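You operate a simulated robot arm through the tools that you are given. There is no shell and no other tool. Be economical: measure what you need, move in short steps, check, and stop when the job is done.

The job below is to be done with a simulated robot arm. You get a single attempt, and the scene is never put back.

## Task
Build up the valve in the jig with the white seat ring.
Fine: ring in the socket, ball on the ring, cover over them, then lock the yellow and red jig levers.

The check looks at the end state, three seconds after you hand in, the way a careful person would. Anything else that was tipped, shoved, dropped, spilled or broken makes it a failure. Lids that push on must go on centred and level and be pressed home; caps that screw on are set level and turned clockwise until they are tight.

## Robot
A 7-joint arm with a two-finger parallel gripper, fixed in place. Base frame: the origin is at the foot of the arm, x ahead of it, y to its left, z up; the work surface is at about z = 0.4. Readings come in cm, degrees, newtons and seconds.
With the tool pointing down near the work surface it reaches from about 24 to 62 cm from the base axis. Its first joint turns from -66.0 to 66.0 degrees. Payload 2.6 kg.
The TCP is the grasp point between the finger pads, 3 cm short of the fingertips. In the tool frame z runs along the fingers and y along their closing line. Largest opening 9.4 cm; finger width 2.8, thickness 1; the body of the gripper, 5 by 9.6 cm, starts 5.5 cm behind the TCP.
Orientation is that of the tool frame in the base frame, as a unit quaternion [w, x, y, z]. With the fingers straight down and closing along the base's y, the tool's x points along the base's -x, its y along +y and its z along -z.

## Interface
- The arm moves only by the tool send_rows. Its argument "targets" is a list that holds one entry, the list of rows, each a list of 7 numbers: the shift along the tool's x, y, z in units of 20 mm (1.0 is 20 mm), then the turn, a rotation vector about the tool's x, y, z in units of 6 degrees (1.0 is 6 degrees), then the opening, from 0 (shut) to 1 (fully open). In form: [[[dx, dy, dz, ax, ay, az, fingers], ...]]. A call has 1 to 10 rows; each row shifts and turns the commanded pose from where the row before left it, along the tool's axes as they then stand. A call with a number of a shift or a turn outside -1 to 1 is refused whole. Rows are played at 5 a second. More than 5 cm and 8.6 degrees between two rows, or a gripper value outside its range, and nothing of the call is played. A pose out of reach is approached as far as the arm can. The call stops where the force on the tool passes 90 N (or 10 N more than at its start, if that is more) or the arm is blocked; 0.2 s more then pass. Each finger travels about 7.2 cm/s and halts on what it meets, pressing with about 44 N; the grip force reading is that of the motor and also rises with nothing between the fingers. The clock runs only during rows and for 0.2 s after the last one: add rows that do not move to give the fingers time. The reply holds the time, the measured pose of the TCP, the force on the tool along the base axes, the opening and the grip force, in the units named above and with some noise, and new pictures: "show" is both (left out), scene, wrist or none.
- Cameras (640 x 400 px; columns grow to the right, rows downward): "scene" is fixed at [2.2, 43.14, 54.62]; the picture's right is [-0.87, -0.49, 0.00], its down [-0.29, 0.53, -0.80] and it looks along [0.39, -0.70, -0.60] (base axes); focal length 320 px, centre (320, 200). "wrist" rides on the gripper at [-3.7, 0, -5.8] in the tool frame; the picture's right is [0.00, -1.00, 0.00], its down [0.97, 0.00, -0.24] and it looks along [0.24, 0.00, 0.97] (tool axes); focal length 218 px, centre (320, 200).
- measure_at(camera, pixels): for up to 12 pixels [column, row] of the newest picture of that camera ("zoom" is the newest enlarged one), the place [x, y, z] in the base frame of the surface seen there, good to about 0.3 cm, but the place of the scene camera against the robot may be out by one fixed shift of up to 1.8 cm in any direction. The clock stands still meanwhile.
- close_up(camera, box): a new picture of the part [left, top, right, bottom] of that camera's present view, enlarged. The clock stands still meanwhile.
- sign_off(): hands the job in; it is judged then, once.

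Work in short steps. Measure before you move; look again where a grasp or a placing could have gone wrong, and mend it. You have 80 turns and 120 pictures in all, those below and enlarged ones among them. Open the gripper and draw the arm clear of the work before you hand the job in, unless the task says otherwise; then end with one line.

The tools are called after ">>>" by a JSON object that holds its "name" and its "arguments". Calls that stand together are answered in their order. send_rows: Moves the arm, as the interface text tells. Its arguments: {"type":"object","properties":{"targets":{"type":"array"},"show":{"type":"string","enum":["both","scene","wrist","none"]}},"required":["targets"]} The other tools are called the same way: measure_at (camera, pixels) gives the place of the surface under pixels of a picture; close_up (camera, box) takes an enlarged picture of a part of a camera's view; sign_off () hands the job in.

At the start:

```text
clock: 0.0
ee_pos: [36.85, -1.84, 33.85]
ee_rot: [0.0, 0.0, 1.0, 0.0]
ft_force: [0.1, 0.1, -0.1]
grip_width: 9.4
finger_force: 0.1
```

scene: 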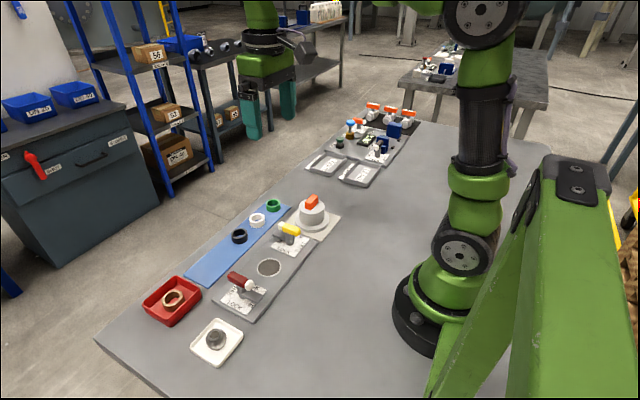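
wrist: 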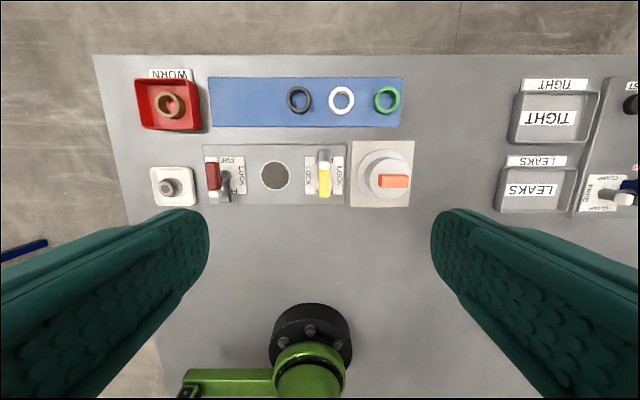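

The wrist view shows the jig around (275,175), with rings on the blue mat, the ball in the white tray (168,187) and the cover at (385,178). I'll zoom in on these for detail and measure key points.

>>> {"name": "close_up", "arguments": {"camera": "wrist", "box": [130, 60, 430, 220]}}

>>> {"name": "close_up", "arguments": {"camera": "scene", "box": [140, 180, 350, 370]}}

>>> {"name": "measure_at", "arguments": {"camera": "wrist", "pixels": [[342, 100], [342, 89], [331, 100], [353, 100], [275, 175], [168, 187], [393, 181], [372, 178], [325, 190], [213, 178], [260, 195], [355, 200]]}}

```text
2.13 times, centred on (280, 140) of wrist
```

zoom: 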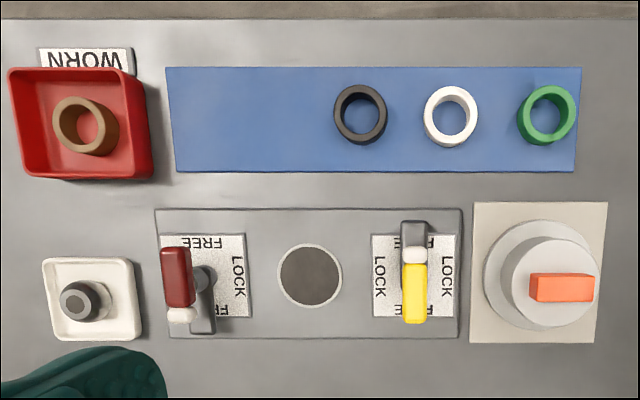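

```text
2.11 times, centred on (245, 275) of scene
```

zoom: 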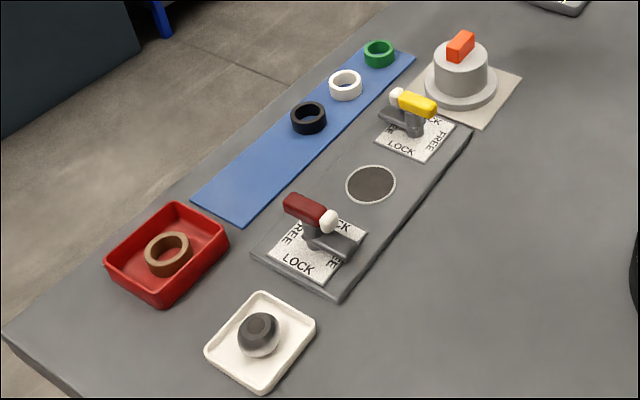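

```text
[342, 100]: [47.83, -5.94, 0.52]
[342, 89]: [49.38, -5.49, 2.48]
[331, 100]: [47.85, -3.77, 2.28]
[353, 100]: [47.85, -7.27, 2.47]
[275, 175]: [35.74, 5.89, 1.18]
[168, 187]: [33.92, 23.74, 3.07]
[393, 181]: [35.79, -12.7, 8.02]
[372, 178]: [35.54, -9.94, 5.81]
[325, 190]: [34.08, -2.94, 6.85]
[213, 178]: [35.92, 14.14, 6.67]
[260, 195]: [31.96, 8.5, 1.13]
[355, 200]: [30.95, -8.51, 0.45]
```

I'll move over the jig and look closer at the socket and levers before touching anything.

>>> {"name": "send_rows", "arguments": {"targets": [[[0, 0.56, 0.9, 0, 0, 0, 1], [0, 0.56, 0.9, 0, 0, 0, 1], [0, 0.56, 0.9, 0, 0, 0, 1], [0, 0.56, 0.9, 0, 0, 0, 1], [0, 0.56, 0.9, 0, 0, 0, 1], [0, 0.56, 0.9, 0, 0, 0, 1], [0, 0.54, 0.9, 0, 0, 0, 1]]], "show": "wrist"}}

```text
clock: 1.6
ee_pos: [36.92, 5.8, 21.37]
ee_rot: [0.001, 0.0, 1.0, -0.001]
ft_force: [0.5, 0.1, -0.2]
grip_width: 9.39
finger_force: 0.0
```

wrist: 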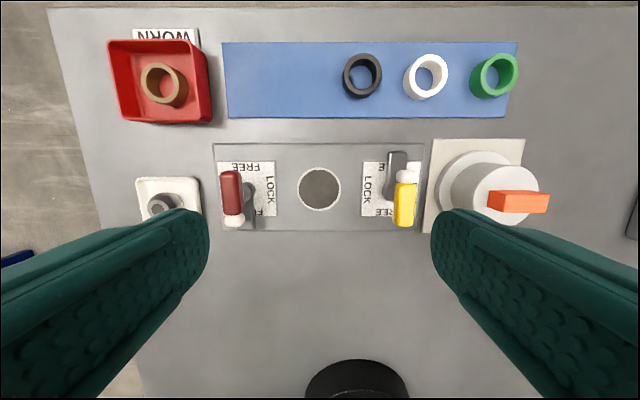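

>>> {"name": "close_up", "arguments": {"camera": "wrist", "box": [205, 135, 435, 240]}}

>>> {"name": "close_up", "arguments": {"camera": "scene", "box": [215, 215, 315, 325]}}

>>> {"name": "measure_at", "arguments": {"camera": "wrist", "pixels": [[320, 188], [300, 188], [340, 188], [320, 168], [320, 208], [390, 158], [406, 177], [405, 220], [231, 177], [233, 221], [405, 195], [249, 190]]}}

>>> {"name": "measure_at", "arguments": {"camera": "wrist", "pixels": [[404, 78], [448, 78], [426, 55], [426, 99], [423, 76], [410, 92], [440, 62], [160, 205], [490, 203], [548, 203], [520, 192], [520, 212]]}}

```text
2.78 times, centred on (320, 188) of wrist
```

zoom: 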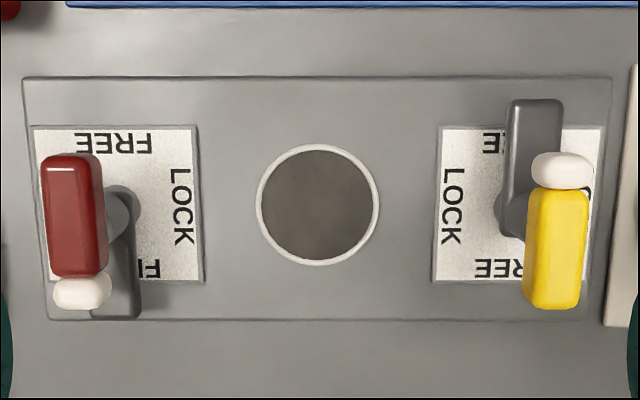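

```text
3.64 times, centred on (265, 270) of scene
```

zoom: 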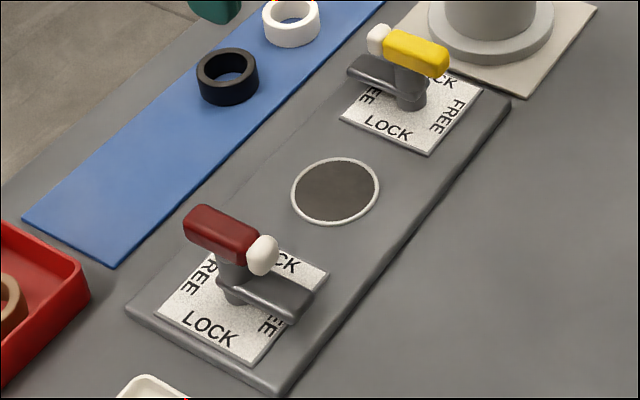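

```text
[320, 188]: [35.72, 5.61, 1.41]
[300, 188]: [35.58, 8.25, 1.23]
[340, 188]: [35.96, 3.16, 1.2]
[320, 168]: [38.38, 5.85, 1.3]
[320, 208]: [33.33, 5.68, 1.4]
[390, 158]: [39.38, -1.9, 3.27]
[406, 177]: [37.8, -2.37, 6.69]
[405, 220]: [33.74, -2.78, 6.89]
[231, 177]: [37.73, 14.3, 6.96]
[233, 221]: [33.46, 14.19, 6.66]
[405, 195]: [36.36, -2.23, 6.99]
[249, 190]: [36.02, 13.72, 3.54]
```

```text
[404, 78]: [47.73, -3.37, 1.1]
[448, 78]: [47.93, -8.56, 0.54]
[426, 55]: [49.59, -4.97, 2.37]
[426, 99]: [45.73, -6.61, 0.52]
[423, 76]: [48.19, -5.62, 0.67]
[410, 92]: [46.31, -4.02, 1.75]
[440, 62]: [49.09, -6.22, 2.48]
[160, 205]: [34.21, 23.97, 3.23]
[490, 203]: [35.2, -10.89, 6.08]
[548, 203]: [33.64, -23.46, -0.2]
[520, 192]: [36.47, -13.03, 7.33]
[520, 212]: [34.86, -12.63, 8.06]
```

The socket is at about (35.8, 5.7), and the levers turn about vertical posts; both clamp fingers now sit at FREE. Next I'll hover over the white ring for a precise look.

>>> {"name": "send_rows", "arguments": {"targets": [[[-0.92, -0.94, 0.7, 0, 0, 0, 1], [-0.92, -0.94, 0.7, 0, 0, 0, 1], [-0.92, -0.94, 0.7, 0, 0, 0, 1], [-0.92, -0.94, 0.7, 0, 0, 0, 1], [-0.92, -0.94, 0.7, 0, 0, 0, 1], [-0.92, -0.94, 0.7, 0, 0, 0, 1], [0, 0, 0, 0, 0, 0, 1]]], "show": "wrist"}}

```text
clock: 3.2
ee_pos: [47.9, -5.4, 12.93]
ee_rot: [0.0, 0.0, 1.0, 0.0]
ft_force: [0.0, 0.4, -0.5]
grip_width: 9.41
finger_force: 0.0
```

wrist: 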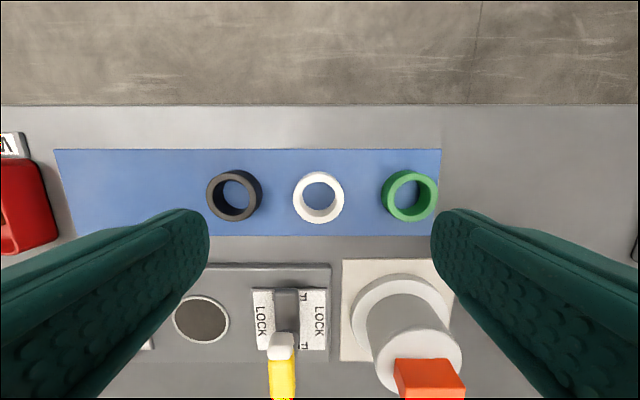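

>>> {"name": "close_up", "arguments": {"camera": "wrist", "box": [270, 150, 370, 240]}}

>>> {"name": "measure_at", "arguments": {"camera": "wrist", "pixels": [[297, 195], [340, 195], [319, 175], [319, 218], [319, 197], [200, 320], [180, 320], [222, 320], [200, 303], [200, 338], [200, 345], [408, 195]]}}

```text
4.44 times, centred on (320, 195) of wrist
```

zoom: 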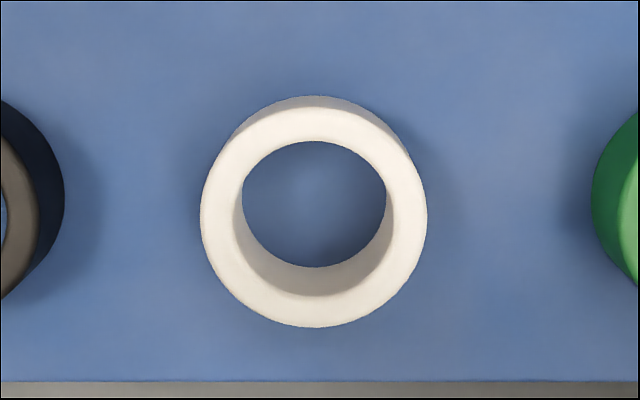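

```text
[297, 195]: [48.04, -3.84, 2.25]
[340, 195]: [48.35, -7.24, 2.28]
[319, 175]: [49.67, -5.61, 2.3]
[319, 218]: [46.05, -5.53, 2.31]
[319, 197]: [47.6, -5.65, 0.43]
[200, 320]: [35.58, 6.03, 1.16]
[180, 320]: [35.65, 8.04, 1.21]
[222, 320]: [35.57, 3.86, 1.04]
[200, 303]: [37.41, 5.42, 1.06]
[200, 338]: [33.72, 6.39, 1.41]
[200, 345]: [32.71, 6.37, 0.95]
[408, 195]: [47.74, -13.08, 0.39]
```

The ring is centred near (47.9, -5.55), with its top at 2.3 and bottom at 0.4. I'll narrow the opening to clear the neighbouring rings and go down so the tips overlap about the top 1 cm.

>>> {"name": "send_rows", "arguments": {"targets": [[[0, -0.08, 0.5, 0, 0, 0, 0.6], [0, 0, 0.8, 0, 0, 0, 0.6], [0, 0, 0.8, 0, 0, 0, 0.6], [0, 0, 0.8, 0, 0, 0, 0.6], [0, 0, 0.8, 0, 0, 0, 0.6], [0, 0, 0.66, 0, 0, 0, 0.6], [0, 0, 0, 0, 0, 0, 0.6]]], "show": "wrist"}}

>>> {"name": "send_rows", "arguments": {"targets": [[[0, 0, 0, 0, 0, 0, 0.2], [0, 0, 0, 0, 0, 0, 0.2], [0, 0, 0, 0, 0, 0, 0.2]]], "show": "wrist"}}

```text
clock: 4.8
ee_pos: [48.03, -5.6, 4.19]
ee_rot: [0.0, 0.0, 1.0, 0.001]
ft_force: [-0.2, -0.1, 0.5]
grip_width: 5.61
finger_force: 0.1
```

wrist: 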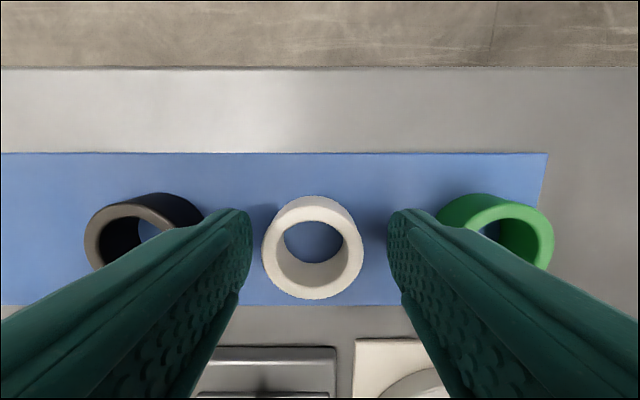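

```text
clock: 5.6
ee_pos: [48.11, -5.68, 4.07]
ee_rot: [0.001, 0.0, 1.0, 0.0]
ft_force: [0.2, 0.0, 0.5]
grip_width: 3.82
finger_force: 43.8
```

wrist: 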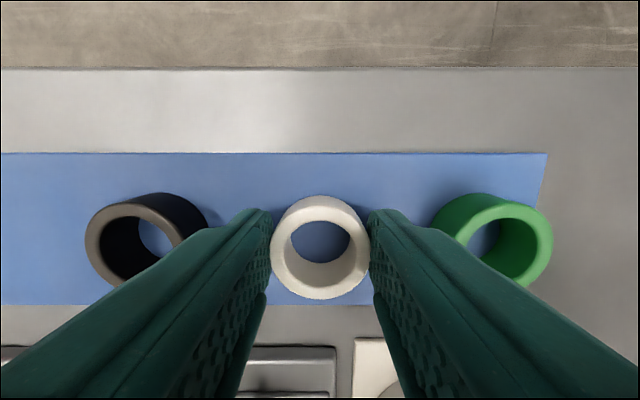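

Gripped at 3.82 cm. I'll lift it and check the ring's offset in the hand.

>>> {"name": "send_rows", "arguments": {"targets": [[[0, 0, -0.8, 0, 0, 0, 0.2], [0, 0, -0.9, 0, 0, 0, 0.2], [0, 0, -0.9, 0, 0, 0, 0.2], [0, 0, -0.9, 0, 0, 0, 0.2], [0, 0, -0.9, 0, 0, 0, 0.2], [0, 0, 0, 0, 0, 0, 0.2]]], "show": "wrist"}}

>>> {"name": "measure_at", "arguments": {"camera": "wrist", "pixels": [[320, 203], [320, 290], [276, 245], [364, 245]]}}

```text
clock: 7.0
ee_pos: [47.98, -5.64, 13.02]
ee_rot: [0.0, 0.001, 1.0, 0.0]
ft_force: [-0.9, -0.3, -0.6]
grip_width: 3.8
finger_force: 43.9
```

wrist: 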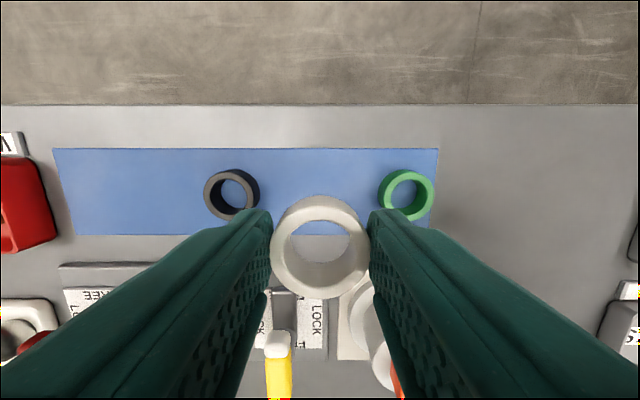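

```text
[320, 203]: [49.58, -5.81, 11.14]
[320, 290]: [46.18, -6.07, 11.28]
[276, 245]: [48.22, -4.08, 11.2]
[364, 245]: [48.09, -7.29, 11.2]
```

The ring is centred in the hand (offset about -0.1 in x). I'll move to just short of the socket, so the wrist camera can see it past the ring, and measure it.

>>> {"name": "send_rows", "arguments": {"targets": [[[0.9, 0.565, 0, 0, 0, 0, 0.2], [0.9, 0.565, 0, 0, 0, 0, 0.2], [0.9, 0.565, 0, 0, 0, 0, 0.2], [0.9, 0.565, 0, 0, 0, 0, 0.2], [0.9, 0.565, 0, 0, 0, 0, 0.2], [0.9, 0.565, 0, 0, 0, 0, 0.2], [0.9, 0.565, 0, 0, 0, 0, 0.2], [0.9, 0.565, 0, 0, 0, 0, 0.2], [0.9, 0.565, 0, 0, 0, 0, 0.2], [0.9, 0.565, 0, 0, 0, 0, 0.2]]], "show": "wrist"}}

>>> {"name": "close_up", "arguments": {"camera": "wrist", "box": [260, 70, 380, 190]}}

```text
clock: 9.2
ee_pos: [29.84, 5.72, 12.98]
ee_rot: [0.0, 0.0, 1.0, 0.0]
ft_force: [0.9, 0.6, -1.4]
grip_width: 3.8
finger_force: 44.2
```

wrist: 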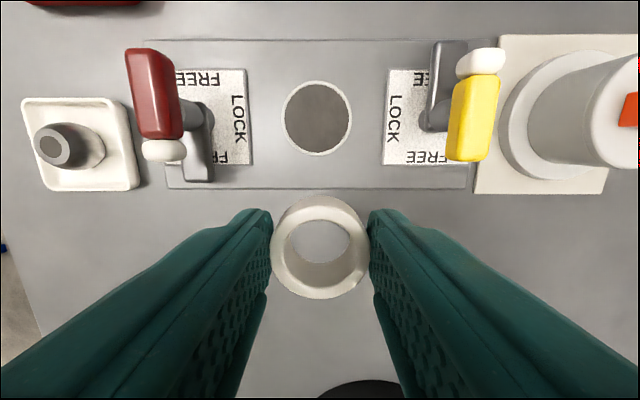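

```text
3.33 times, centred on (320, 130) of wrist
```

zoom: 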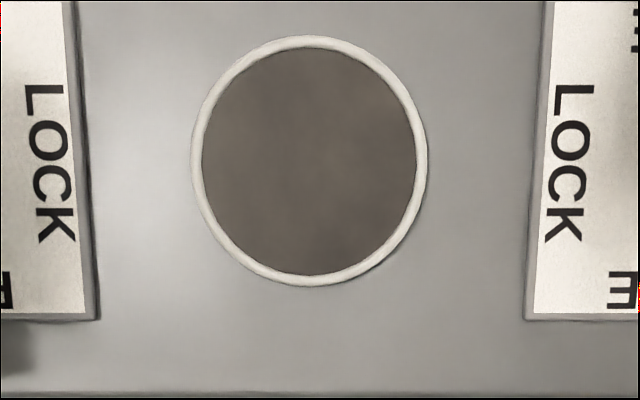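

>>> {"name": "measure_at", "arguments": {"camera": "zoom", "pixels": [[309, 161], [197, 161], [422, 161], [309, 41], [309, 281], [230, 76], [389, 246], [389, 76], [230, 246], [150, 161], [470, 161]]}}

>>> {"name": "measure_at", "arguments": {"camera": "wrist", "pixels": [[320, 204], [320, 290], [278, 246], [364, 246], [51, 147], [86, 140], [33, 146], [52, 165], [50, 128]]}}

```text
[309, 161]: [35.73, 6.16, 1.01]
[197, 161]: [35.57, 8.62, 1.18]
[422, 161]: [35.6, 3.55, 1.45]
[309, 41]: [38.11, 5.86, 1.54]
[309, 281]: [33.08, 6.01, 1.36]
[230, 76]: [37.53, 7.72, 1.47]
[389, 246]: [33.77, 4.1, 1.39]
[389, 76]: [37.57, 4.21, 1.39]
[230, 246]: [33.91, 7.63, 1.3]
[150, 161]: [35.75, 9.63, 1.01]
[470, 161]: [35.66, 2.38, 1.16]
```

```text
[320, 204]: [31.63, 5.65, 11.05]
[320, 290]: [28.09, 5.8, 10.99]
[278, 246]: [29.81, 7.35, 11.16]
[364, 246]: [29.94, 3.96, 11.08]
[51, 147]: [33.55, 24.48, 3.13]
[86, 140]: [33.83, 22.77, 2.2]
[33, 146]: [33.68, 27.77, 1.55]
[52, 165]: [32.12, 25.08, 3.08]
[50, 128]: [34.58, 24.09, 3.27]
```

The socket centre comes out at about (35.65, 5.98), floor near 1.1. I'll move over it and descend to just above contact.

>>> {"name": "send_rows", "arguments": {"targets": [[[-0.97, 0.13, 0, 0, 0, 0, 0.2], [-0.97, 0, 0, 0, 0, 0, 0.2], [-0.96, 0, 0, 0, 0, 0, 0.2], [0, 0, 0.9, 0, 0, 0, 0.2], [0, 0, 0.9, 0, 0, 0, 0.2], [0, 0, 0.9, 0, 0, 0, 0.2], [0, 0, 0.9, 0, 0, 0, 0.2], [0, 0, 0, 0, 0, 0, 0.2]]]}}

```text
clock: 11.0
ee_pos: [35.91, 6.03, 5.8]
ee_rot: [0.0, 0.0, 1.0, 0.0]
ft_force: [1.0, 0.5, -1.0]
grip_width: 3.82
finger_force: 44.4
```

scene: 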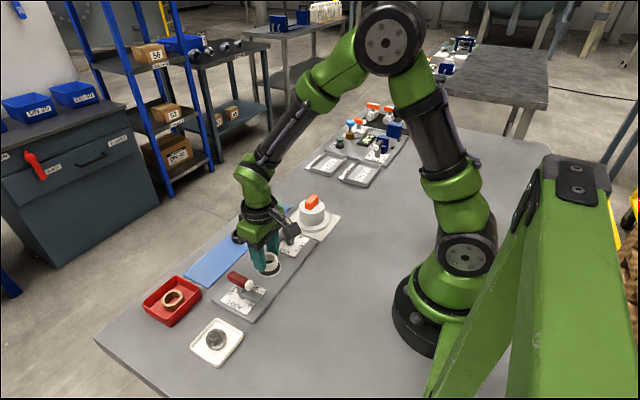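
wrist: 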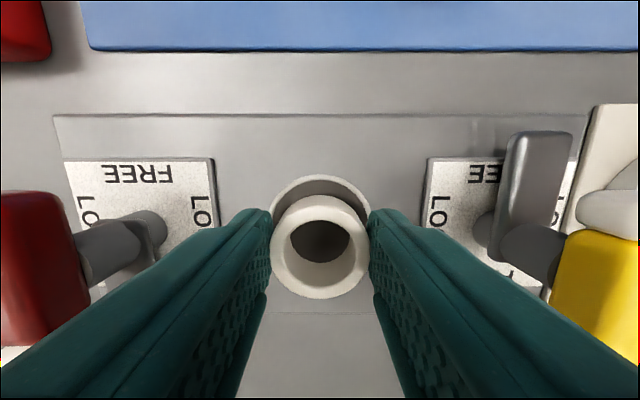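

Centring looks right (rim visible evenly at 320). I'll descend gently to contact.

>>> {"name": "send_rows", "arguments": {"targets": [[[0, 0, 0.2, 0, 0, 0, 0.2], [0, 0, 0.15, 0, 0, 0, 0.2], [0, 0, 0.05, 0, 0, 0, 0.2], [0, 0, 0, 0, 0, 0, 0.2]]], "show": "wrist"}}

>>> {"name": "close_up", "arguments": {"camera": "wrist", "box": [240, 160, 400, 310]}}

```text
clock: 12.0
ee_pos: [35.83, 5.95, 4.84]
ee_rot: [0.0, 0.0, 1.0, 0.0]
ft_force: [-0.6, -0.7, -0.4]
grip_width: 3.83
finger_force: 44.5
```

wrist: 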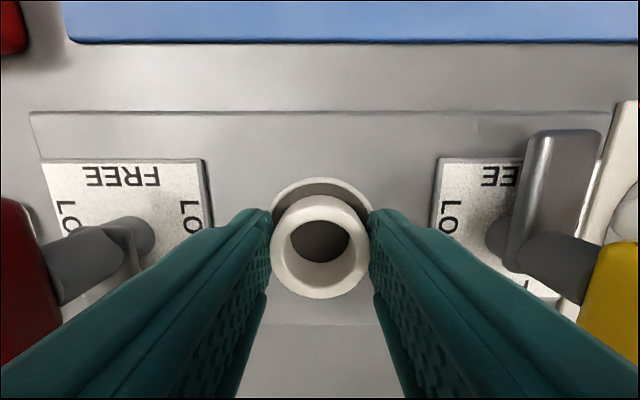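

```text
2.67 times, centred on (320, 235) of wrist
```

zoom: 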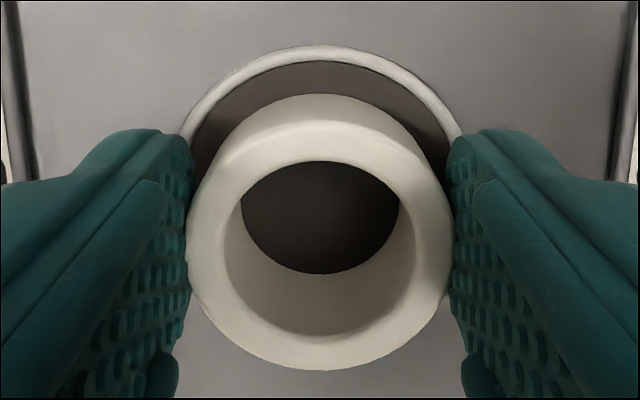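

No contact yet. I'll continue down in tiny steps, nudging 1 mm toward -x.

>>> {"name": "send_rows", "arguments": {"targets": [[[0.05, 0, 0.1, 0, 0, 0, 0.2], [0, 0, 0.1, 0, 0, 0, 0.2], [0, 0, 0.05, 0, 0, 0, 0.2], [0, 0, 0, 0, 0, 0, 0.2]]], "show": "wrist"}}

>>> {"name": "close_up", "arguments": {"camera": "scene", "box": [220, 220, 320, 310]}}

```text
clock: 13.0
ee_pos: [35.76, 6.07, 4.54]
ee_rot: [0.002, 0.0, 1.0, 0.0]
ft_force: [-5.6, -0.9, 34.1]
grip_width: 3.84
finger_force: 44.4
```

wrist: 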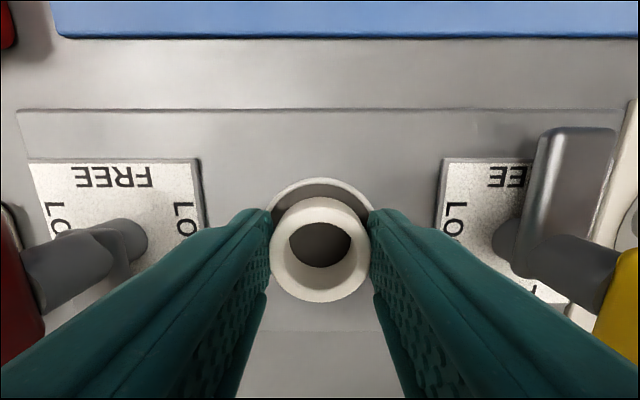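

```text
4.44 times, centred on (270, 265) of scene
```

zoom: 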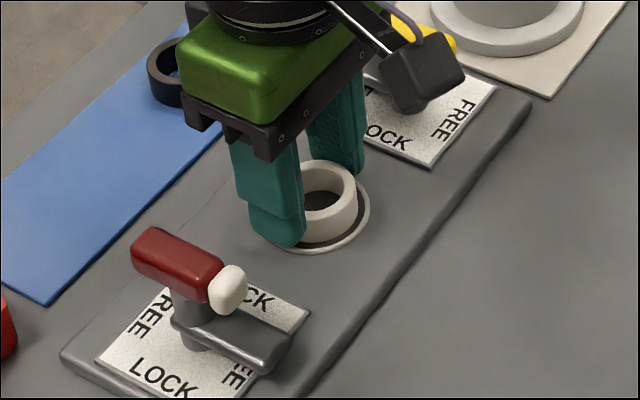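

Contact at 34 N. I'll ease off slightly, release a little and look.

>>> {"name": "send_rows", "arguments": {"targets": [[[0, 0, -0.04, 0, 0, 0, 0.2], [0, 0, 0, 0, 0, 0, 0.45], [0, 0, 0, 0, 0, 0, 0.45], [0, 0, -0.5, 0, 0, 0, 0.45], [0, 0, -0.9, 0, 0, 0, 0.5], [0, 0, -0.9, 0, 0, 0, 0.6], [0, 0, -0.9, 0, 0, 0, 0.6], [0, 0, 0, 0, 0, 0, 0.6]]], "show": "wrist"}}

>>> {"name": "close_up", "arguments": {"camera": "wrist", "box": [260, 160, 380, 280]}}

>>> {"name": "close_up", "arguments": {"camera": "scene", "box": [240, 240, 300, 300]}}

```text
clock: 14.8
ee_pos: [35.68, 6.02, 11.04]
ee_rot: [0.0, 0.0, 1.0, 0.0]
ft_force: [-0.3, 0.1, -0.2]
grip_width: 5.64
finger_force: 0.0
```

wrist: 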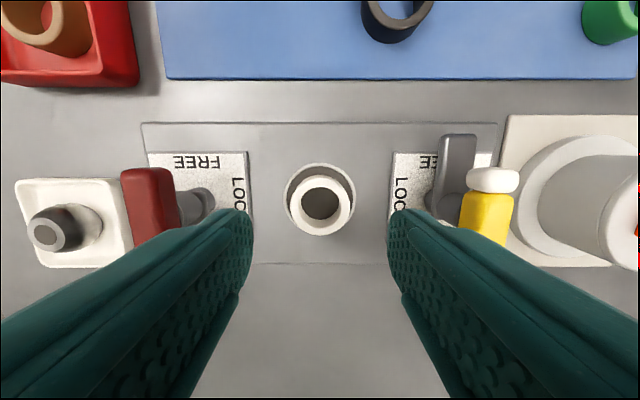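

```text
3.33 times, centred on (320, 220) of wrist
```

zoom: 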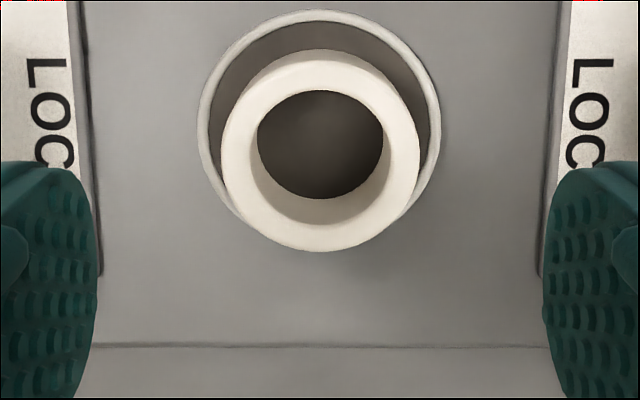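

```text
6.67 times, centred on (270, 270) of scene
```

zoom: 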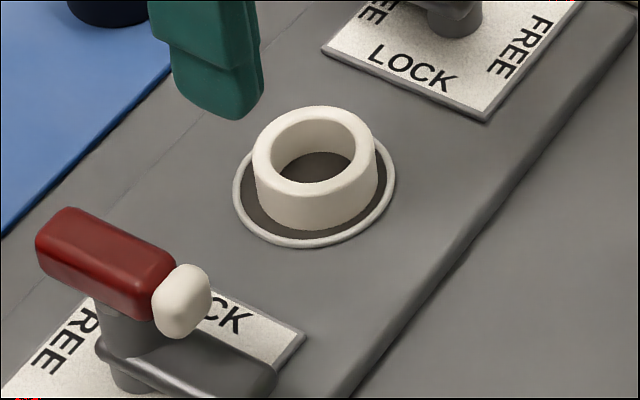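

The ring now sits inside the rim, apparently flat. I'll measure its top for level and centring.

>>> {"name": "measure_at", "arguments": {"camera": "wrist", "pixels": [[319, 183], [319, 230], [293, 205], [348, 206], [301, 190], [339, 224], [319, 206], [319, 165]]}}

>>> {"name": "measure_at", "arguments": {"camera": "zoom", "pixels": [[260, 150], [368, 150], [314, 112], [314, 190], [237, 190], [392, 190], [314, 243], [320, 170]]}}

>>> {"name": "close_up", "arguments": {"camera": "wrist", "box": [10, 160, 150, 290]}}

```text
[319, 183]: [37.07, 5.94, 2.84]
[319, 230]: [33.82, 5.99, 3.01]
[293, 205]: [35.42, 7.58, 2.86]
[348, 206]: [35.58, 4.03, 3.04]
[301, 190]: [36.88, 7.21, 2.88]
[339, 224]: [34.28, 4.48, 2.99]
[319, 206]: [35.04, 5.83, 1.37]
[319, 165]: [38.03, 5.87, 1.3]
```

```text
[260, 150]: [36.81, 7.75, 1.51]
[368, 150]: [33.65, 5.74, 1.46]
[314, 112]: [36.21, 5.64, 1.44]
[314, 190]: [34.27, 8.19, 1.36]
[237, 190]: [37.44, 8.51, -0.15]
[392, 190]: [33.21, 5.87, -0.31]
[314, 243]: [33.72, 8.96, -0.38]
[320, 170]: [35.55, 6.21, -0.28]
```

```text
3.08 times, centred on (80, 225) of wrist
```

zoom: 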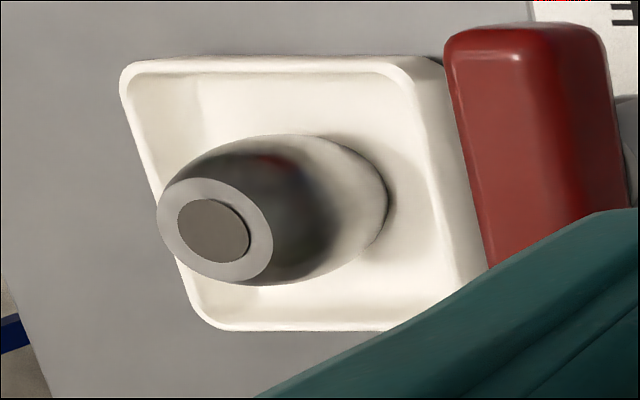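

The ring is level, centred at about (35.5, 5.9), top at 2.95. Next the ball: I'll move above its tray and measure.

>>> {"name": "send_rows", "arguments": {"targets": [[[0, 0, -0.9, 0, 0, 0, 0.8], [0.1, 1, 0, 0, 0, 0, 1], [0.1, 1, 0, 0, 0, 0, 1], [0.1, 1, 0, 0, 0, 0, 1], [0.1, 1, 0, 0, 0, 0, 1], [0.1, 1, 0, 0, 0, 0, 1], [0.1, 1, 0, 0, 0, 0, 1], [0.1, 1, 0, 0, 0, 0, 1], [0.1, 1, 0, 0, 0, 0, 1], [0.1, 1, 0, 0, 0, 0, 1]]], "show": "wrist"}}

>>> {"name": "close_up", "arguments": {"camera": "wrist", "box": [250, 130, 390, 270]}}

```text
clock: 17.0
ee_pos: [33.79, 23.9, 12.74]
ee_rot: [0.001, 0.0, 1.0, 0.001]
ft_force: [-1.2, -0.3, -0.2]
grip_width: 9.38
finger_force: 0.0
```

wrist: 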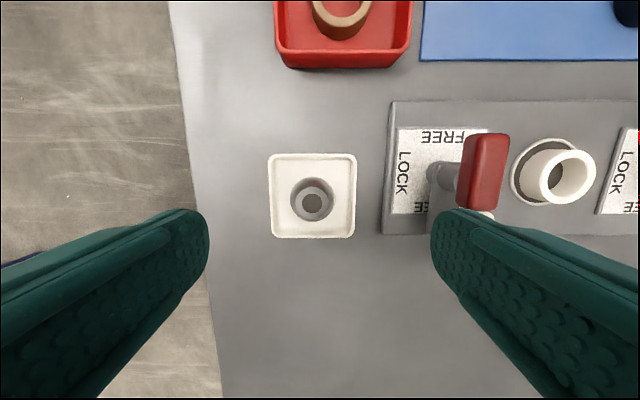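

```text
2.86 times, centred on (320, 200) of wrist
```

zoom: 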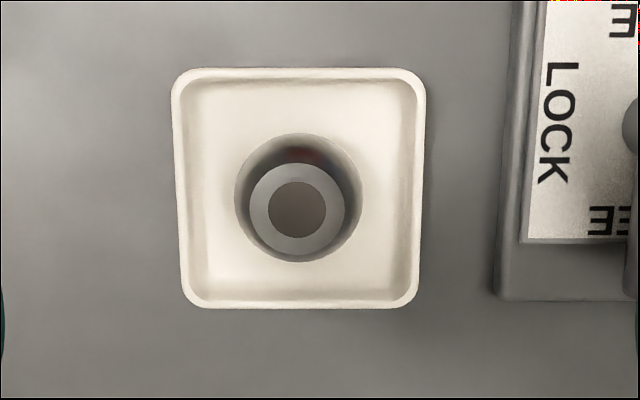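

>>> {"name": "measure_at", "arguments": {"camera": "zoom", "pixels": [[298, 175], [298, 245], [262, 210], [335, 210], [298, 210], [240, 197], [358, 197], [300, 110], [210, 200], [392, 200], [175, 190], [424, 190]]}}

```text
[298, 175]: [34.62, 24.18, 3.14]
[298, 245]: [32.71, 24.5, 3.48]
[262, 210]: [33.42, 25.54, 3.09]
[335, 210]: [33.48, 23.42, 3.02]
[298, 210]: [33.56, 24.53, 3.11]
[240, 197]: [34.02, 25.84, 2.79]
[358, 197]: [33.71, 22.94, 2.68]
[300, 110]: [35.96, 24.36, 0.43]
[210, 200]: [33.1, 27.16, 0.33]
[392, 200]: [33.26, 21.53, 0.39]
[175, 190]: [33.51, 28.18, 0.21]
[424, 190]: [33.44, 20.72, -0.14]
```

>>> {"name": "measure_at", "arguments": {"camera": "zoom", "pixels": [[181, 150], [181, 240], [416, 150], [418, 240], [300, 75], [300, 302], [180, 200], [417, 200], [300, 90], [190, 150], [408, 200]]}}

```text
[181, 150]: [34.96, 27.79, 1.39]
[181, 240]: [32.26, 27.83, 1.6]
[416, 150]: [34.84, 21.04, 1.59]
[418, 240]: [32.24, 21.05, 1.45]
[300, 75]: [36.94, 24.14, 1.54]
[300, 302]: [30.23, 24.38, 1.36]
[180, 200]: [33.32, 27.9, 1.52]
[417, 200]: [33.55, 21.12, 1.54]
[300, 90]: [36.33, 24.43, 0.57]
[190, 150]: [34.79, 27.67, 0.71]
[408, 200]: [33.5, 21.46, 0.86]
```

The tray rim is at z 1.5 and the ball centre is about (33.5, 24.5), so I'll come down with a narrow opening to just above the rim and look.

>>> {"name": "send_rows", "arguments": {"targets": [[[0.15, 0.25, 0, 0, 0, 0, 0.6], [0, 0, 0.8, 0, 0, 0, 0.48], [0, 0, 0.8, 0, 0, 0, 0.48], [0, 0, 0.8, 0, 0, 0, 0.48], [0, 0, 0.8, 0, 0, 0, 0.46], [0, 0, 0.75, 0, 0, 0, 0.46], [0, 0, 0, 0, 0, 0, 0.46]]], "show": "wrist"}}

```text
clock: 18.6
ee_pos: [33.57, 24.57, 4.89]
ee_rot: [0.0, 0.0, 1.0, 0.0]
ft_force: [-0.4, 0.6, 0.3]
grip_width: 4.33
finger_force: 0.0
```

wrist: 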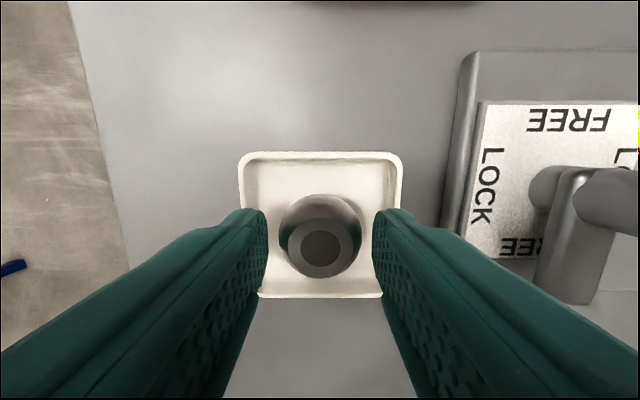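

The ball is centred between the fingers. I'll narrow, drop 6 mm and close.

>>> {"name": "send_rows", "arguments": {"targets": [[[0, 0, 0, 0, 0, 0, 0.41], [0, 0, 0.15, 0, 0, 0, 0.41], [0, 0, 0.15, 0, 0, 0, 0.41], [0, 0, 0, 0, 0, 0, 0.2], [0, 0, 0, 0, 0, 0, 0.2], [0, 0, 0, 0, 0, 0, 0.2]]], "show": "wrist"}}

```text
clock: 20.0
ee_pos: [33.56, 24.61, 4.23]
ee_rot: [0.0, 0.0, 1.0, 0.0]
ft_force: [-1.6, -0.7, 7.4]
grip_width: 3.4
finger_force: 44.1
```

wrist: 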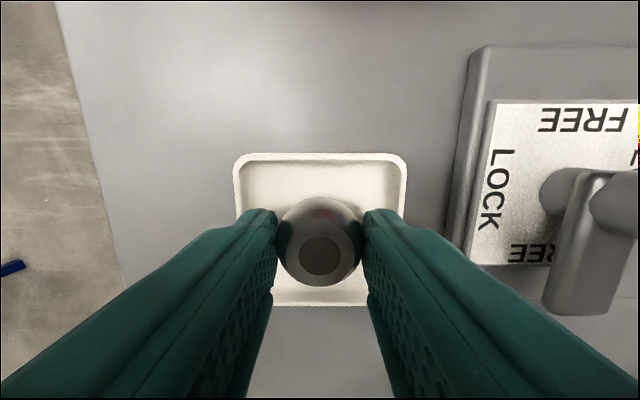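

The ball is held at 3.4 cm. I'll lift and travel to just short of the ring.

>>> {"name": "send_rows", "arguments": {"targets": [[[0, 0, -0.6, 0, 0, 0, 0.2], [0, 0, -0.9, 0, 0, 0, 0.2], [0, 0, -0.9, 0, 0, 0, 0.2], [0, 0, -0.9, 0, 0, 0, 0.2], [0, 0, -0.9, 0, 0, 0, 0.2], [0, 0, 0, 0, 0, 0, 0.2]]], "show": "none"}}

>>> {"name": "send_rows", "arguments": {"targets": [[[0.18, -0.925, 0, 0, 0, 0, 0.2], [0.18, -0.925, 0, 0, 0, 0, 0.2], [0.18, -0.925, 0, 0, 0, 0, 0.2], [0.18, -0.925, 0, 0, 0, 0, 0.2], [0.18, -0.925, 0, 0, 0, 0, 0.2], [0.18, -0.925, 0, 0, 0, 0, 0.2], [0.18, -0.925, 0, 0, 0, 0, 0.2], [0.18, -0.925, 0, 0, 0, 0, 0.2], [0.18, -0.925, 0, 0, 0, 0, 0.2], [0.18, -0.925, 0, 0, 0, 0, 0.2]]], "show": "wrist"}}

>>> {"name": "close_up", "arguments": {"camera": "wrist", "box": [260, 60, 380, 180]}}

```text
clock: 21.4
ee_pos: [33.57, 24.52, 12.65]
ee_rot: [-0.001, 0.0, 1.0, 0.0]
ft_force: [-0.5, -0.2, -0.6]
grip_width: 3.44
finger_force: 44.1
```

```text
clock: 23.6
ee_pos: [29.82, 5.97, 12.74]
ee_rot: [0.0, 0.0, 1.0, 0.0]
ft_force: [0.3, 0.3, -0.7]
grip_width: 3.4
finger_force: 43.8
```

wrist: 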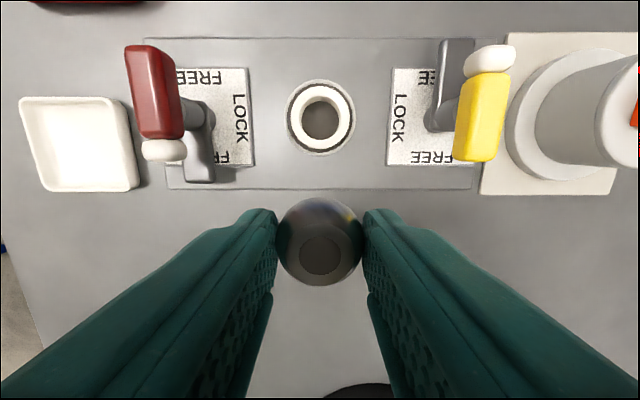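

```text
3.33 times, centred on (320, 120) of wrist
```

zoom: 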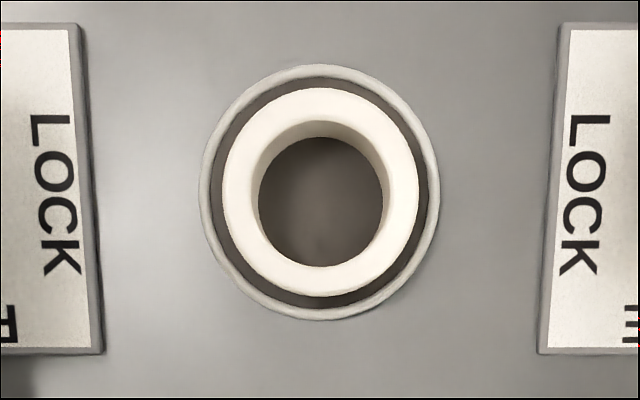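

>>> {"name": "measure_at", "arguments": {"camera": "zoom", "pixels": [[320, 100], [320, 285], [234, 192], [407, 192], [260, 130], [380, 254], [380, 130], [260, 254]]}}

>>> {"name": "measure_at", "arguments": {"camera": "wrist", "pixels": [[320, 238], [320, 274], [302, 256], [340, 256], [320, 256]]}}

```text
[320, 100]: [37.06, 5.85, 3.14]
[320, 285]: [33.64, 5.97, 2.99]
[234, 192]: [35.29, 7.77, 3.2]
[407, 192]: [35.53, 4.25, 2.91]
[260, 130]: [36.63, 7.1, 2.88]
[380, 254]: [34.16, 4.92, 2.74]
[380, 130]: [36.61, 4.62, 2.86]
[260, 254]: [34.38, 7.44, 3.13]
```

```text
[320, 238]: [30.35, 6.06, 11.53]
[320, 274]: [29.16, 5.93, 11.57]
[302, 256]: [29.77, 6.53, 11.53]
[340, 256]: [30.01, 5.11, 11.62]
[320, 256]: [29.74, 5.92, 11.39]
```

The ring centre is (35.4, 6.0) and the ball is at (29.78, 5.95), so I'll move +5.64 in x and descend to just above the ring.

>>> {"name": "send_rows", "arguments": {"targets": [[[-0.94, 0, 0, 0, 0, 0, 0.2], [-0.94, 0, 0, 0, 0, 0, 0.2], [-0.94, 0, 0, 0, 0, 0, 0.2], [0, 0, 0.9, 0, 0, 0, 0.2], [0, 0, 0.9, 0, 0, 0, 0.2], [0, 0, 0.9, 0, 0, 0, 0.2], [0, 0, 0.15, 0, 0, 0, 0.2], [0, 0, 0, 0, 0, 0, 0.2]]], "show": "wrist"}}

>>> {"name": "close_up", "arguments": {"camera": "scene", "box": [220, 220, 320, 310]}}

```text
clock: 25.4
ee_pos: [35.51, 6.06, 6.96]
ee_rot: [0.0, 0.0, 1.0, 0.0]
ft_force: [0.4, 0.0, -0.8]
grip_width: 3.41
finger_force: 43.8
```

wrist: 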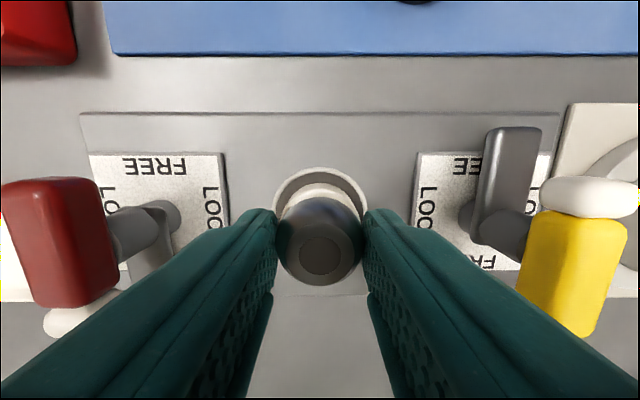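

```text
4.44 times, centred on (270, 265) of scene
```

zoom: 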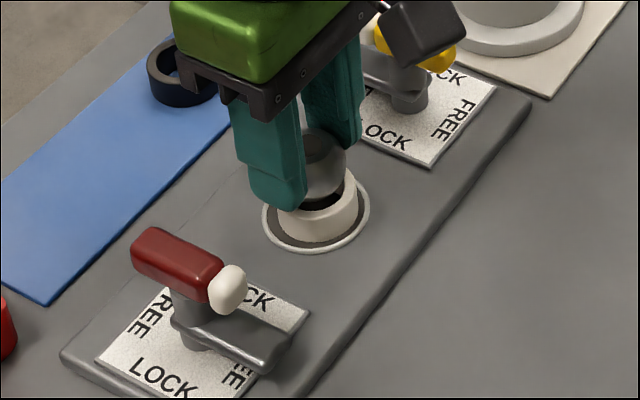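

Still a small gap above the ring. I'll creep down until contact is felt.

>>> {"name": "send_rows", "arguments": {"targets": [[[0, 0, 0.1, 0, 0, 0, 0.2], [0, 0, 0.08, 0, 0, 0, 0.2], [0, 0, 0, 0, 0, 0, 0.2]]], "show": "none"}}

>>> {"name": "send_rows", "arguments": {"targets": [[[0, 0, 0.05, 0, 0, 0, 0.2], [0, 0, 0, 0, 0, 0, 0.2]]], "show": "none"}}

```text
clock: 26.2
ee_pos: [35.52, 5.94, 6.66]
ee_rot: [0.0, 0.001, 1.0, 0.0]
ft_force: [-0.7, 1.2, -0.6]
grip_width: 3.4
finger_force: 44.4
```

```text
clock: 26.8
ee_pos: [35.59, 6.02, 6.51]
ee_rot: [0.001, -0.001, 1.0, 0.0]
ft_force: [-0.8, -0.5, -1.1]
grip_width: 3.4
finger_force: 44.1
```

>>> {"name": "send_rows", "arguments": {"targets": [[[0, 0, 0.05, 0, 0, 0, 0.2], [0, 0, 0, 0, 0, 0, 0.2]]], "show": "none"}}

>>> {"name": "close_up", "arguments": {"camera": "scene", "box": [250, 235, 310, 285]}}

```text
clock: 27.4
ee_pos: [35.7, 6.05, 6.48]
ee_rot: [0.0, 0.0, 1.0, 0.0]
ft_force: [-0.1, 0.0, -0.2]
grip_width: 3.39
finger_force: 44.1
```

```text
8.00 times, centred on (280, 260) of scene
```

zoom: 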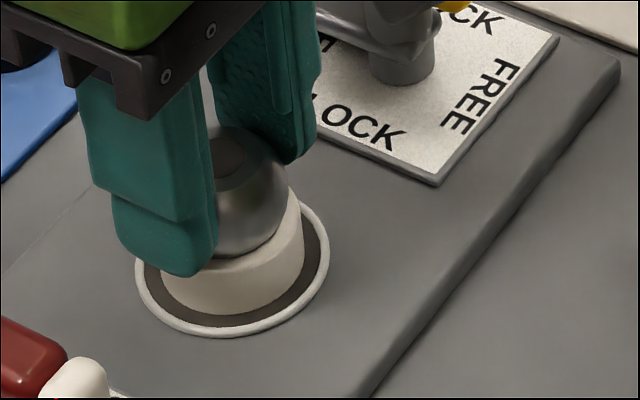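

Ball looks centred. I'll continue creeping down.

>>> {"name": "send_rows", "arguments": {"targets": [[[0, 0, 0.06, 0, 0, 0, 0.2], [0, 0, 0.06, 0, 0, 0, 0.2], [0, 0, 0, 0, 0, 0, 0.2]]], "show": "none"}}

```text
clock: 28.2
ee_pos: [35.59, 5.94, 6.3]
ee_rot: [0.001, 0.001, 1.0, 0.001]
ft_force: [-7.5, -2.2, 26.8]
grip_width: 3.42
finger_force: 44.2
```

Contact at 27 N. I'll ease off, release gently, and lift straight up.

>>> {"name": "send_rows", "arguments": {"targets": [[[0, 0, -0.03, 0, 0, 0, 0.2], [0, 0, 0, 0, 0, 0, 0.4], [0, 0, 0, 0, 0, 0, 0.5], [0, 0, 0, 0, 0, 0, 0.5], [0, 0, -0.5, 0, 0, 0, 0.5], [0, 0, -0.9, 0, 0, 0, 0.55], [0, 0, -0.9, 0, 0, 0, 0.55], [0, 0, -0.9, 0, 0, 0, 0.6], [0, 0, 0, 0, 0, 0, 0.6]]], "show": "wrist"}}

>>> {"name": "close_up", "arguments": {"camera": "scene", "box": [250, 235, 310, 285]}}

>>> {"name": "close_up", "arguments": {"camera": "wrist", "box": [260, 150, 380, 270]}}

```text
clock: 30.2
ee_pos: [35.71, 5.92, 12.58]
ee_rot: [-0.001, 0.0, 1.0, 0.0]
ft_force: [-1.0, -0.2, -0.5]
grip_width: 5.65
finger_force: 0.0
```

wrist: 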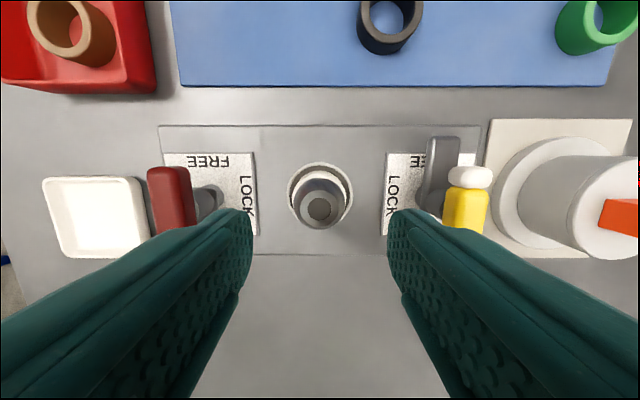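

```text
8.00 times, centred on (280, 260) of scene
```

zoom: 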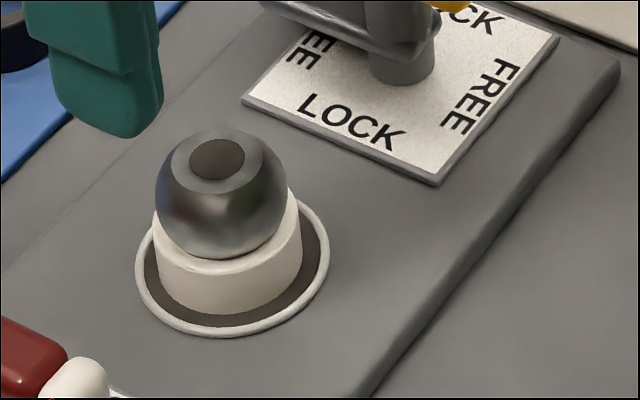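

```text
3.33 times, centred on (320, 210) of wrist
```

zoom: 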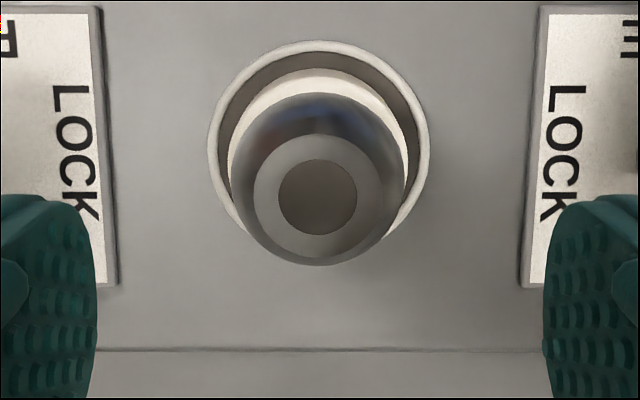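

The ball sits level on the ring. Next I'll hover over the cover.

>>> {"name": "send_rows", "arguments": {"targets": [[[0, -0.9, -0.3, 0, 0, 0, 1], [0, -0.92, -0.3, 0, 0, 0, 1], [0, -0.92, -0.3, 0, 0, 0, 1], [0, -0.92, -0.3, 0, 0, 0, 1], [0, -0.92, -0.3, 0, 0, 0, 1], [0, -0.92, -0.3, 0, 0, 0, 1], [0, -0.92, -0.3, 0, 0, 0, 1], [0, -0.92, -0.3, 0, 0, 0, 1], [0, -0.92, -0.3, 0, 0, 0, 1], [0, -0.92, 0, 0, 0, 0, 1]]], "show": "wrist"}}

>>> {"name": "close_up", "arguments": {"camera": "wrist", "box": [240, 130, 400, 270]}}

>>> {"name": "close_up", "arguments": {"camera": "scene", "box": [270, 180, 350, 250]}}

```text
clock: 32.4
ee_pos: [35.58, -12.29, 17.97]
ee_rot: [0.0, -0.001, 1.0, -0.001]
ft_force: [0.2, -0.1, 0.0]
grip_width: 9.42
finger_force: 0.1
```

wrist: 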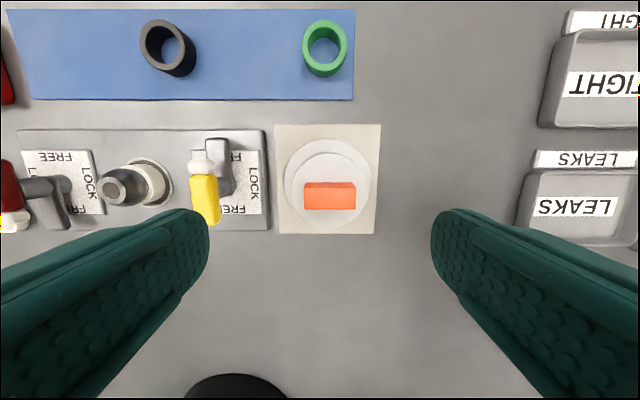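

```text
2.86 times, centred on (320, 200) of wrist
```

zoom: 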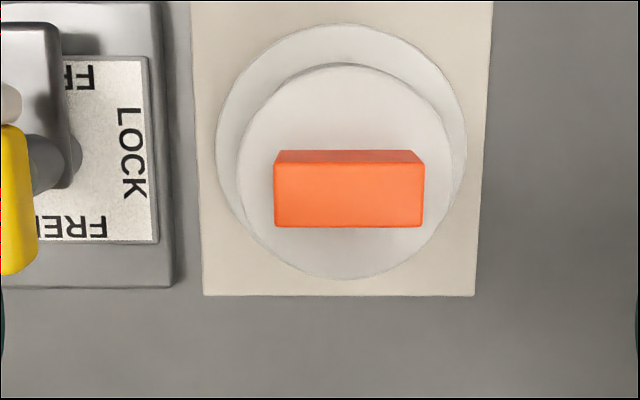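

```text
5.71 times, centred on (310, 215) of scene
```

zoom: 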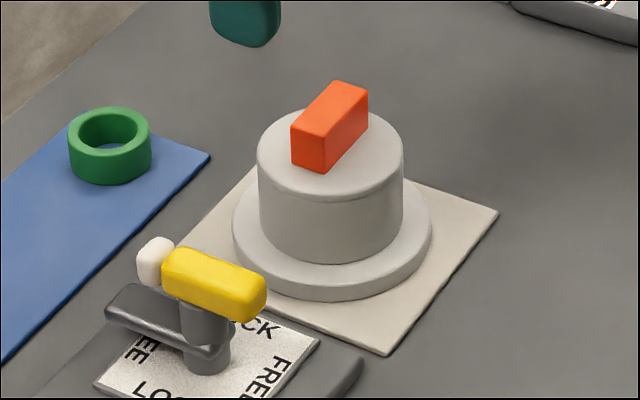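

>>> {"name": "measure_at", "arguments": {"camera": "wrist", "pixels": [[306, 197], [354, 197], [330, 188], [330, 208], [330, 197], [315, 219], [345, 160], [289, 180], [371, 180], [330, 142], [294, 190], [368, 200]]}}

```text
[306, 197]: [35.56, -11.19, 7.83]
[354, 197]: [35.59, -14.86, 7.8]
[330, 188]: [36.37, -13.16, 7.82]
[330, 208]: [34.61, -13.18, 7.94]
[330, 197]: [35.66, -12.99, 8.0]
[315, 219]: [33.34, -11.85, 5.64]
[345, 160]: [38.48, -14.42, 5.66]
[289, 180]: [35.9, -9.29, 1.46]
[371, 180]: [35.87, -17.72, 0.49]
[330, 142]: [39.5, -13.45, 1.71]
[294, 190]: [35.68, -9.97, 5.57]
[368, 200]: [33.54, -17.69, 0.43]
```

The tab is centred at (35.55, -13.03), top 7.9, with the shoulder at 5.65. I'll descend around the tab's ends along y.

>>> {"name": "send_rows", "arguments": {"targets": [[[0, -0.37, 0, 0, 0, 0, 0.7], [0, 0, 0.9, 0, 0, 0, 0.57], [0, 0, 0.9, 0, 0, 0, 0.57], [0, 0, 0.9, 0, 0, 0, 0.57], [0, 0, 0.9, 0, 0, 0, 0.57], [0, 0, 0.8, 0, 0, 0, 0.57], [0, 0, 0, 0, 0, 0, 0.57]]], "show": "wrist"}}

```text
clock: 34.0
ee_pos: [35.59, -12.94, 9.28]
ee_rot: [0.0, 0.001, 1.0, 0.0]
ft_force: [0.0, 0.4, -0.1]
grip_width: 5.34
finger_force: 0.1
```

wrist: 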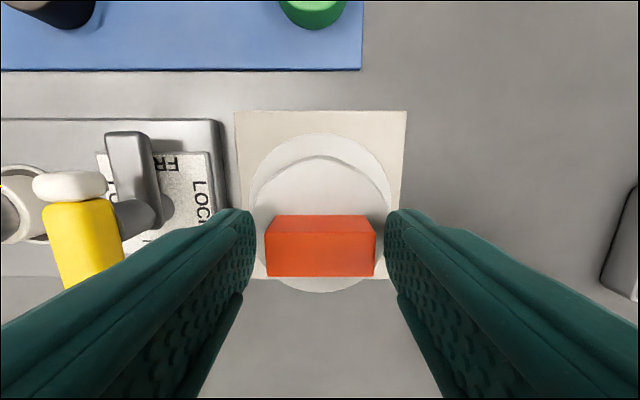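

The tab is between the fingers. I'll go 2 mm lower and close.

>>> {"name": "send_rows", "arguments": {"targets": [[[0, 0, 0.1, 0, 0, 0, 0.57], [0, 0, 0, 0, 0, 0, 0.2], [0, 0, 0, 0, 0, 0, 0.2], [0, 0, 0, 0, 0, 0, 0.2]]], "show": "none"}}

>>> {"name": "send_rows", "arguments": {"targets": [[[0, 0, -0.5, 0, 0, 0, 0.2], [0, 0, -0.9, 0, 0, 0, 0.2], [0, 0, -0.9, 0, 0, 0, 0.2], [0, 0, -0.9, 0, 0, 0, 0.2], [0, 0, -0.9, 0, 0, 0, 0.2], [0, 0, -0.4, 0, 0, 0, 0.2], [0, 0, 0, 0, 0, 0, 0.2]]]}}

```text
clock: 35.0
ee_pos: [35.57, -13.02, 9.1]
ee_rot: [0.0, 0.0, 1.0, 0.0]
ft_force: [-0.6, 2.4, 2.1]
grip_width: 3.92
finger_force: 44.2
```

```text
clock: 36.6
ee_pos: [35.6, -13.11, 18.1]
ee_rot: [-0.001, 0.0, 1.0, 0.0]
ft_force: [-0.5, 0.2, -2.3]
grip_width: 3.93
finger_force: 44.0
```

scene: 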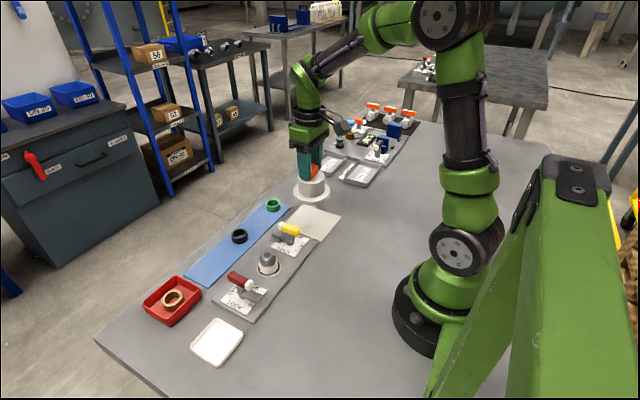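
wrist: 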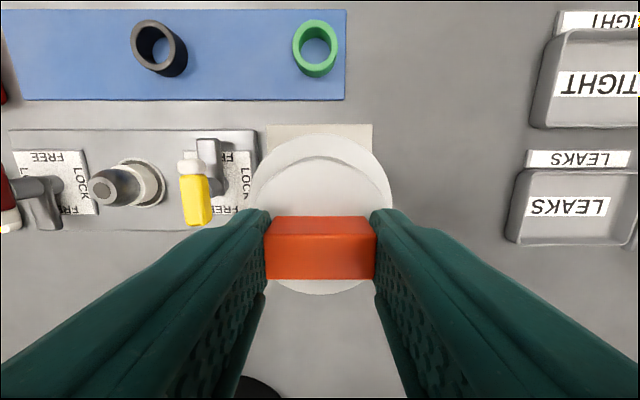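

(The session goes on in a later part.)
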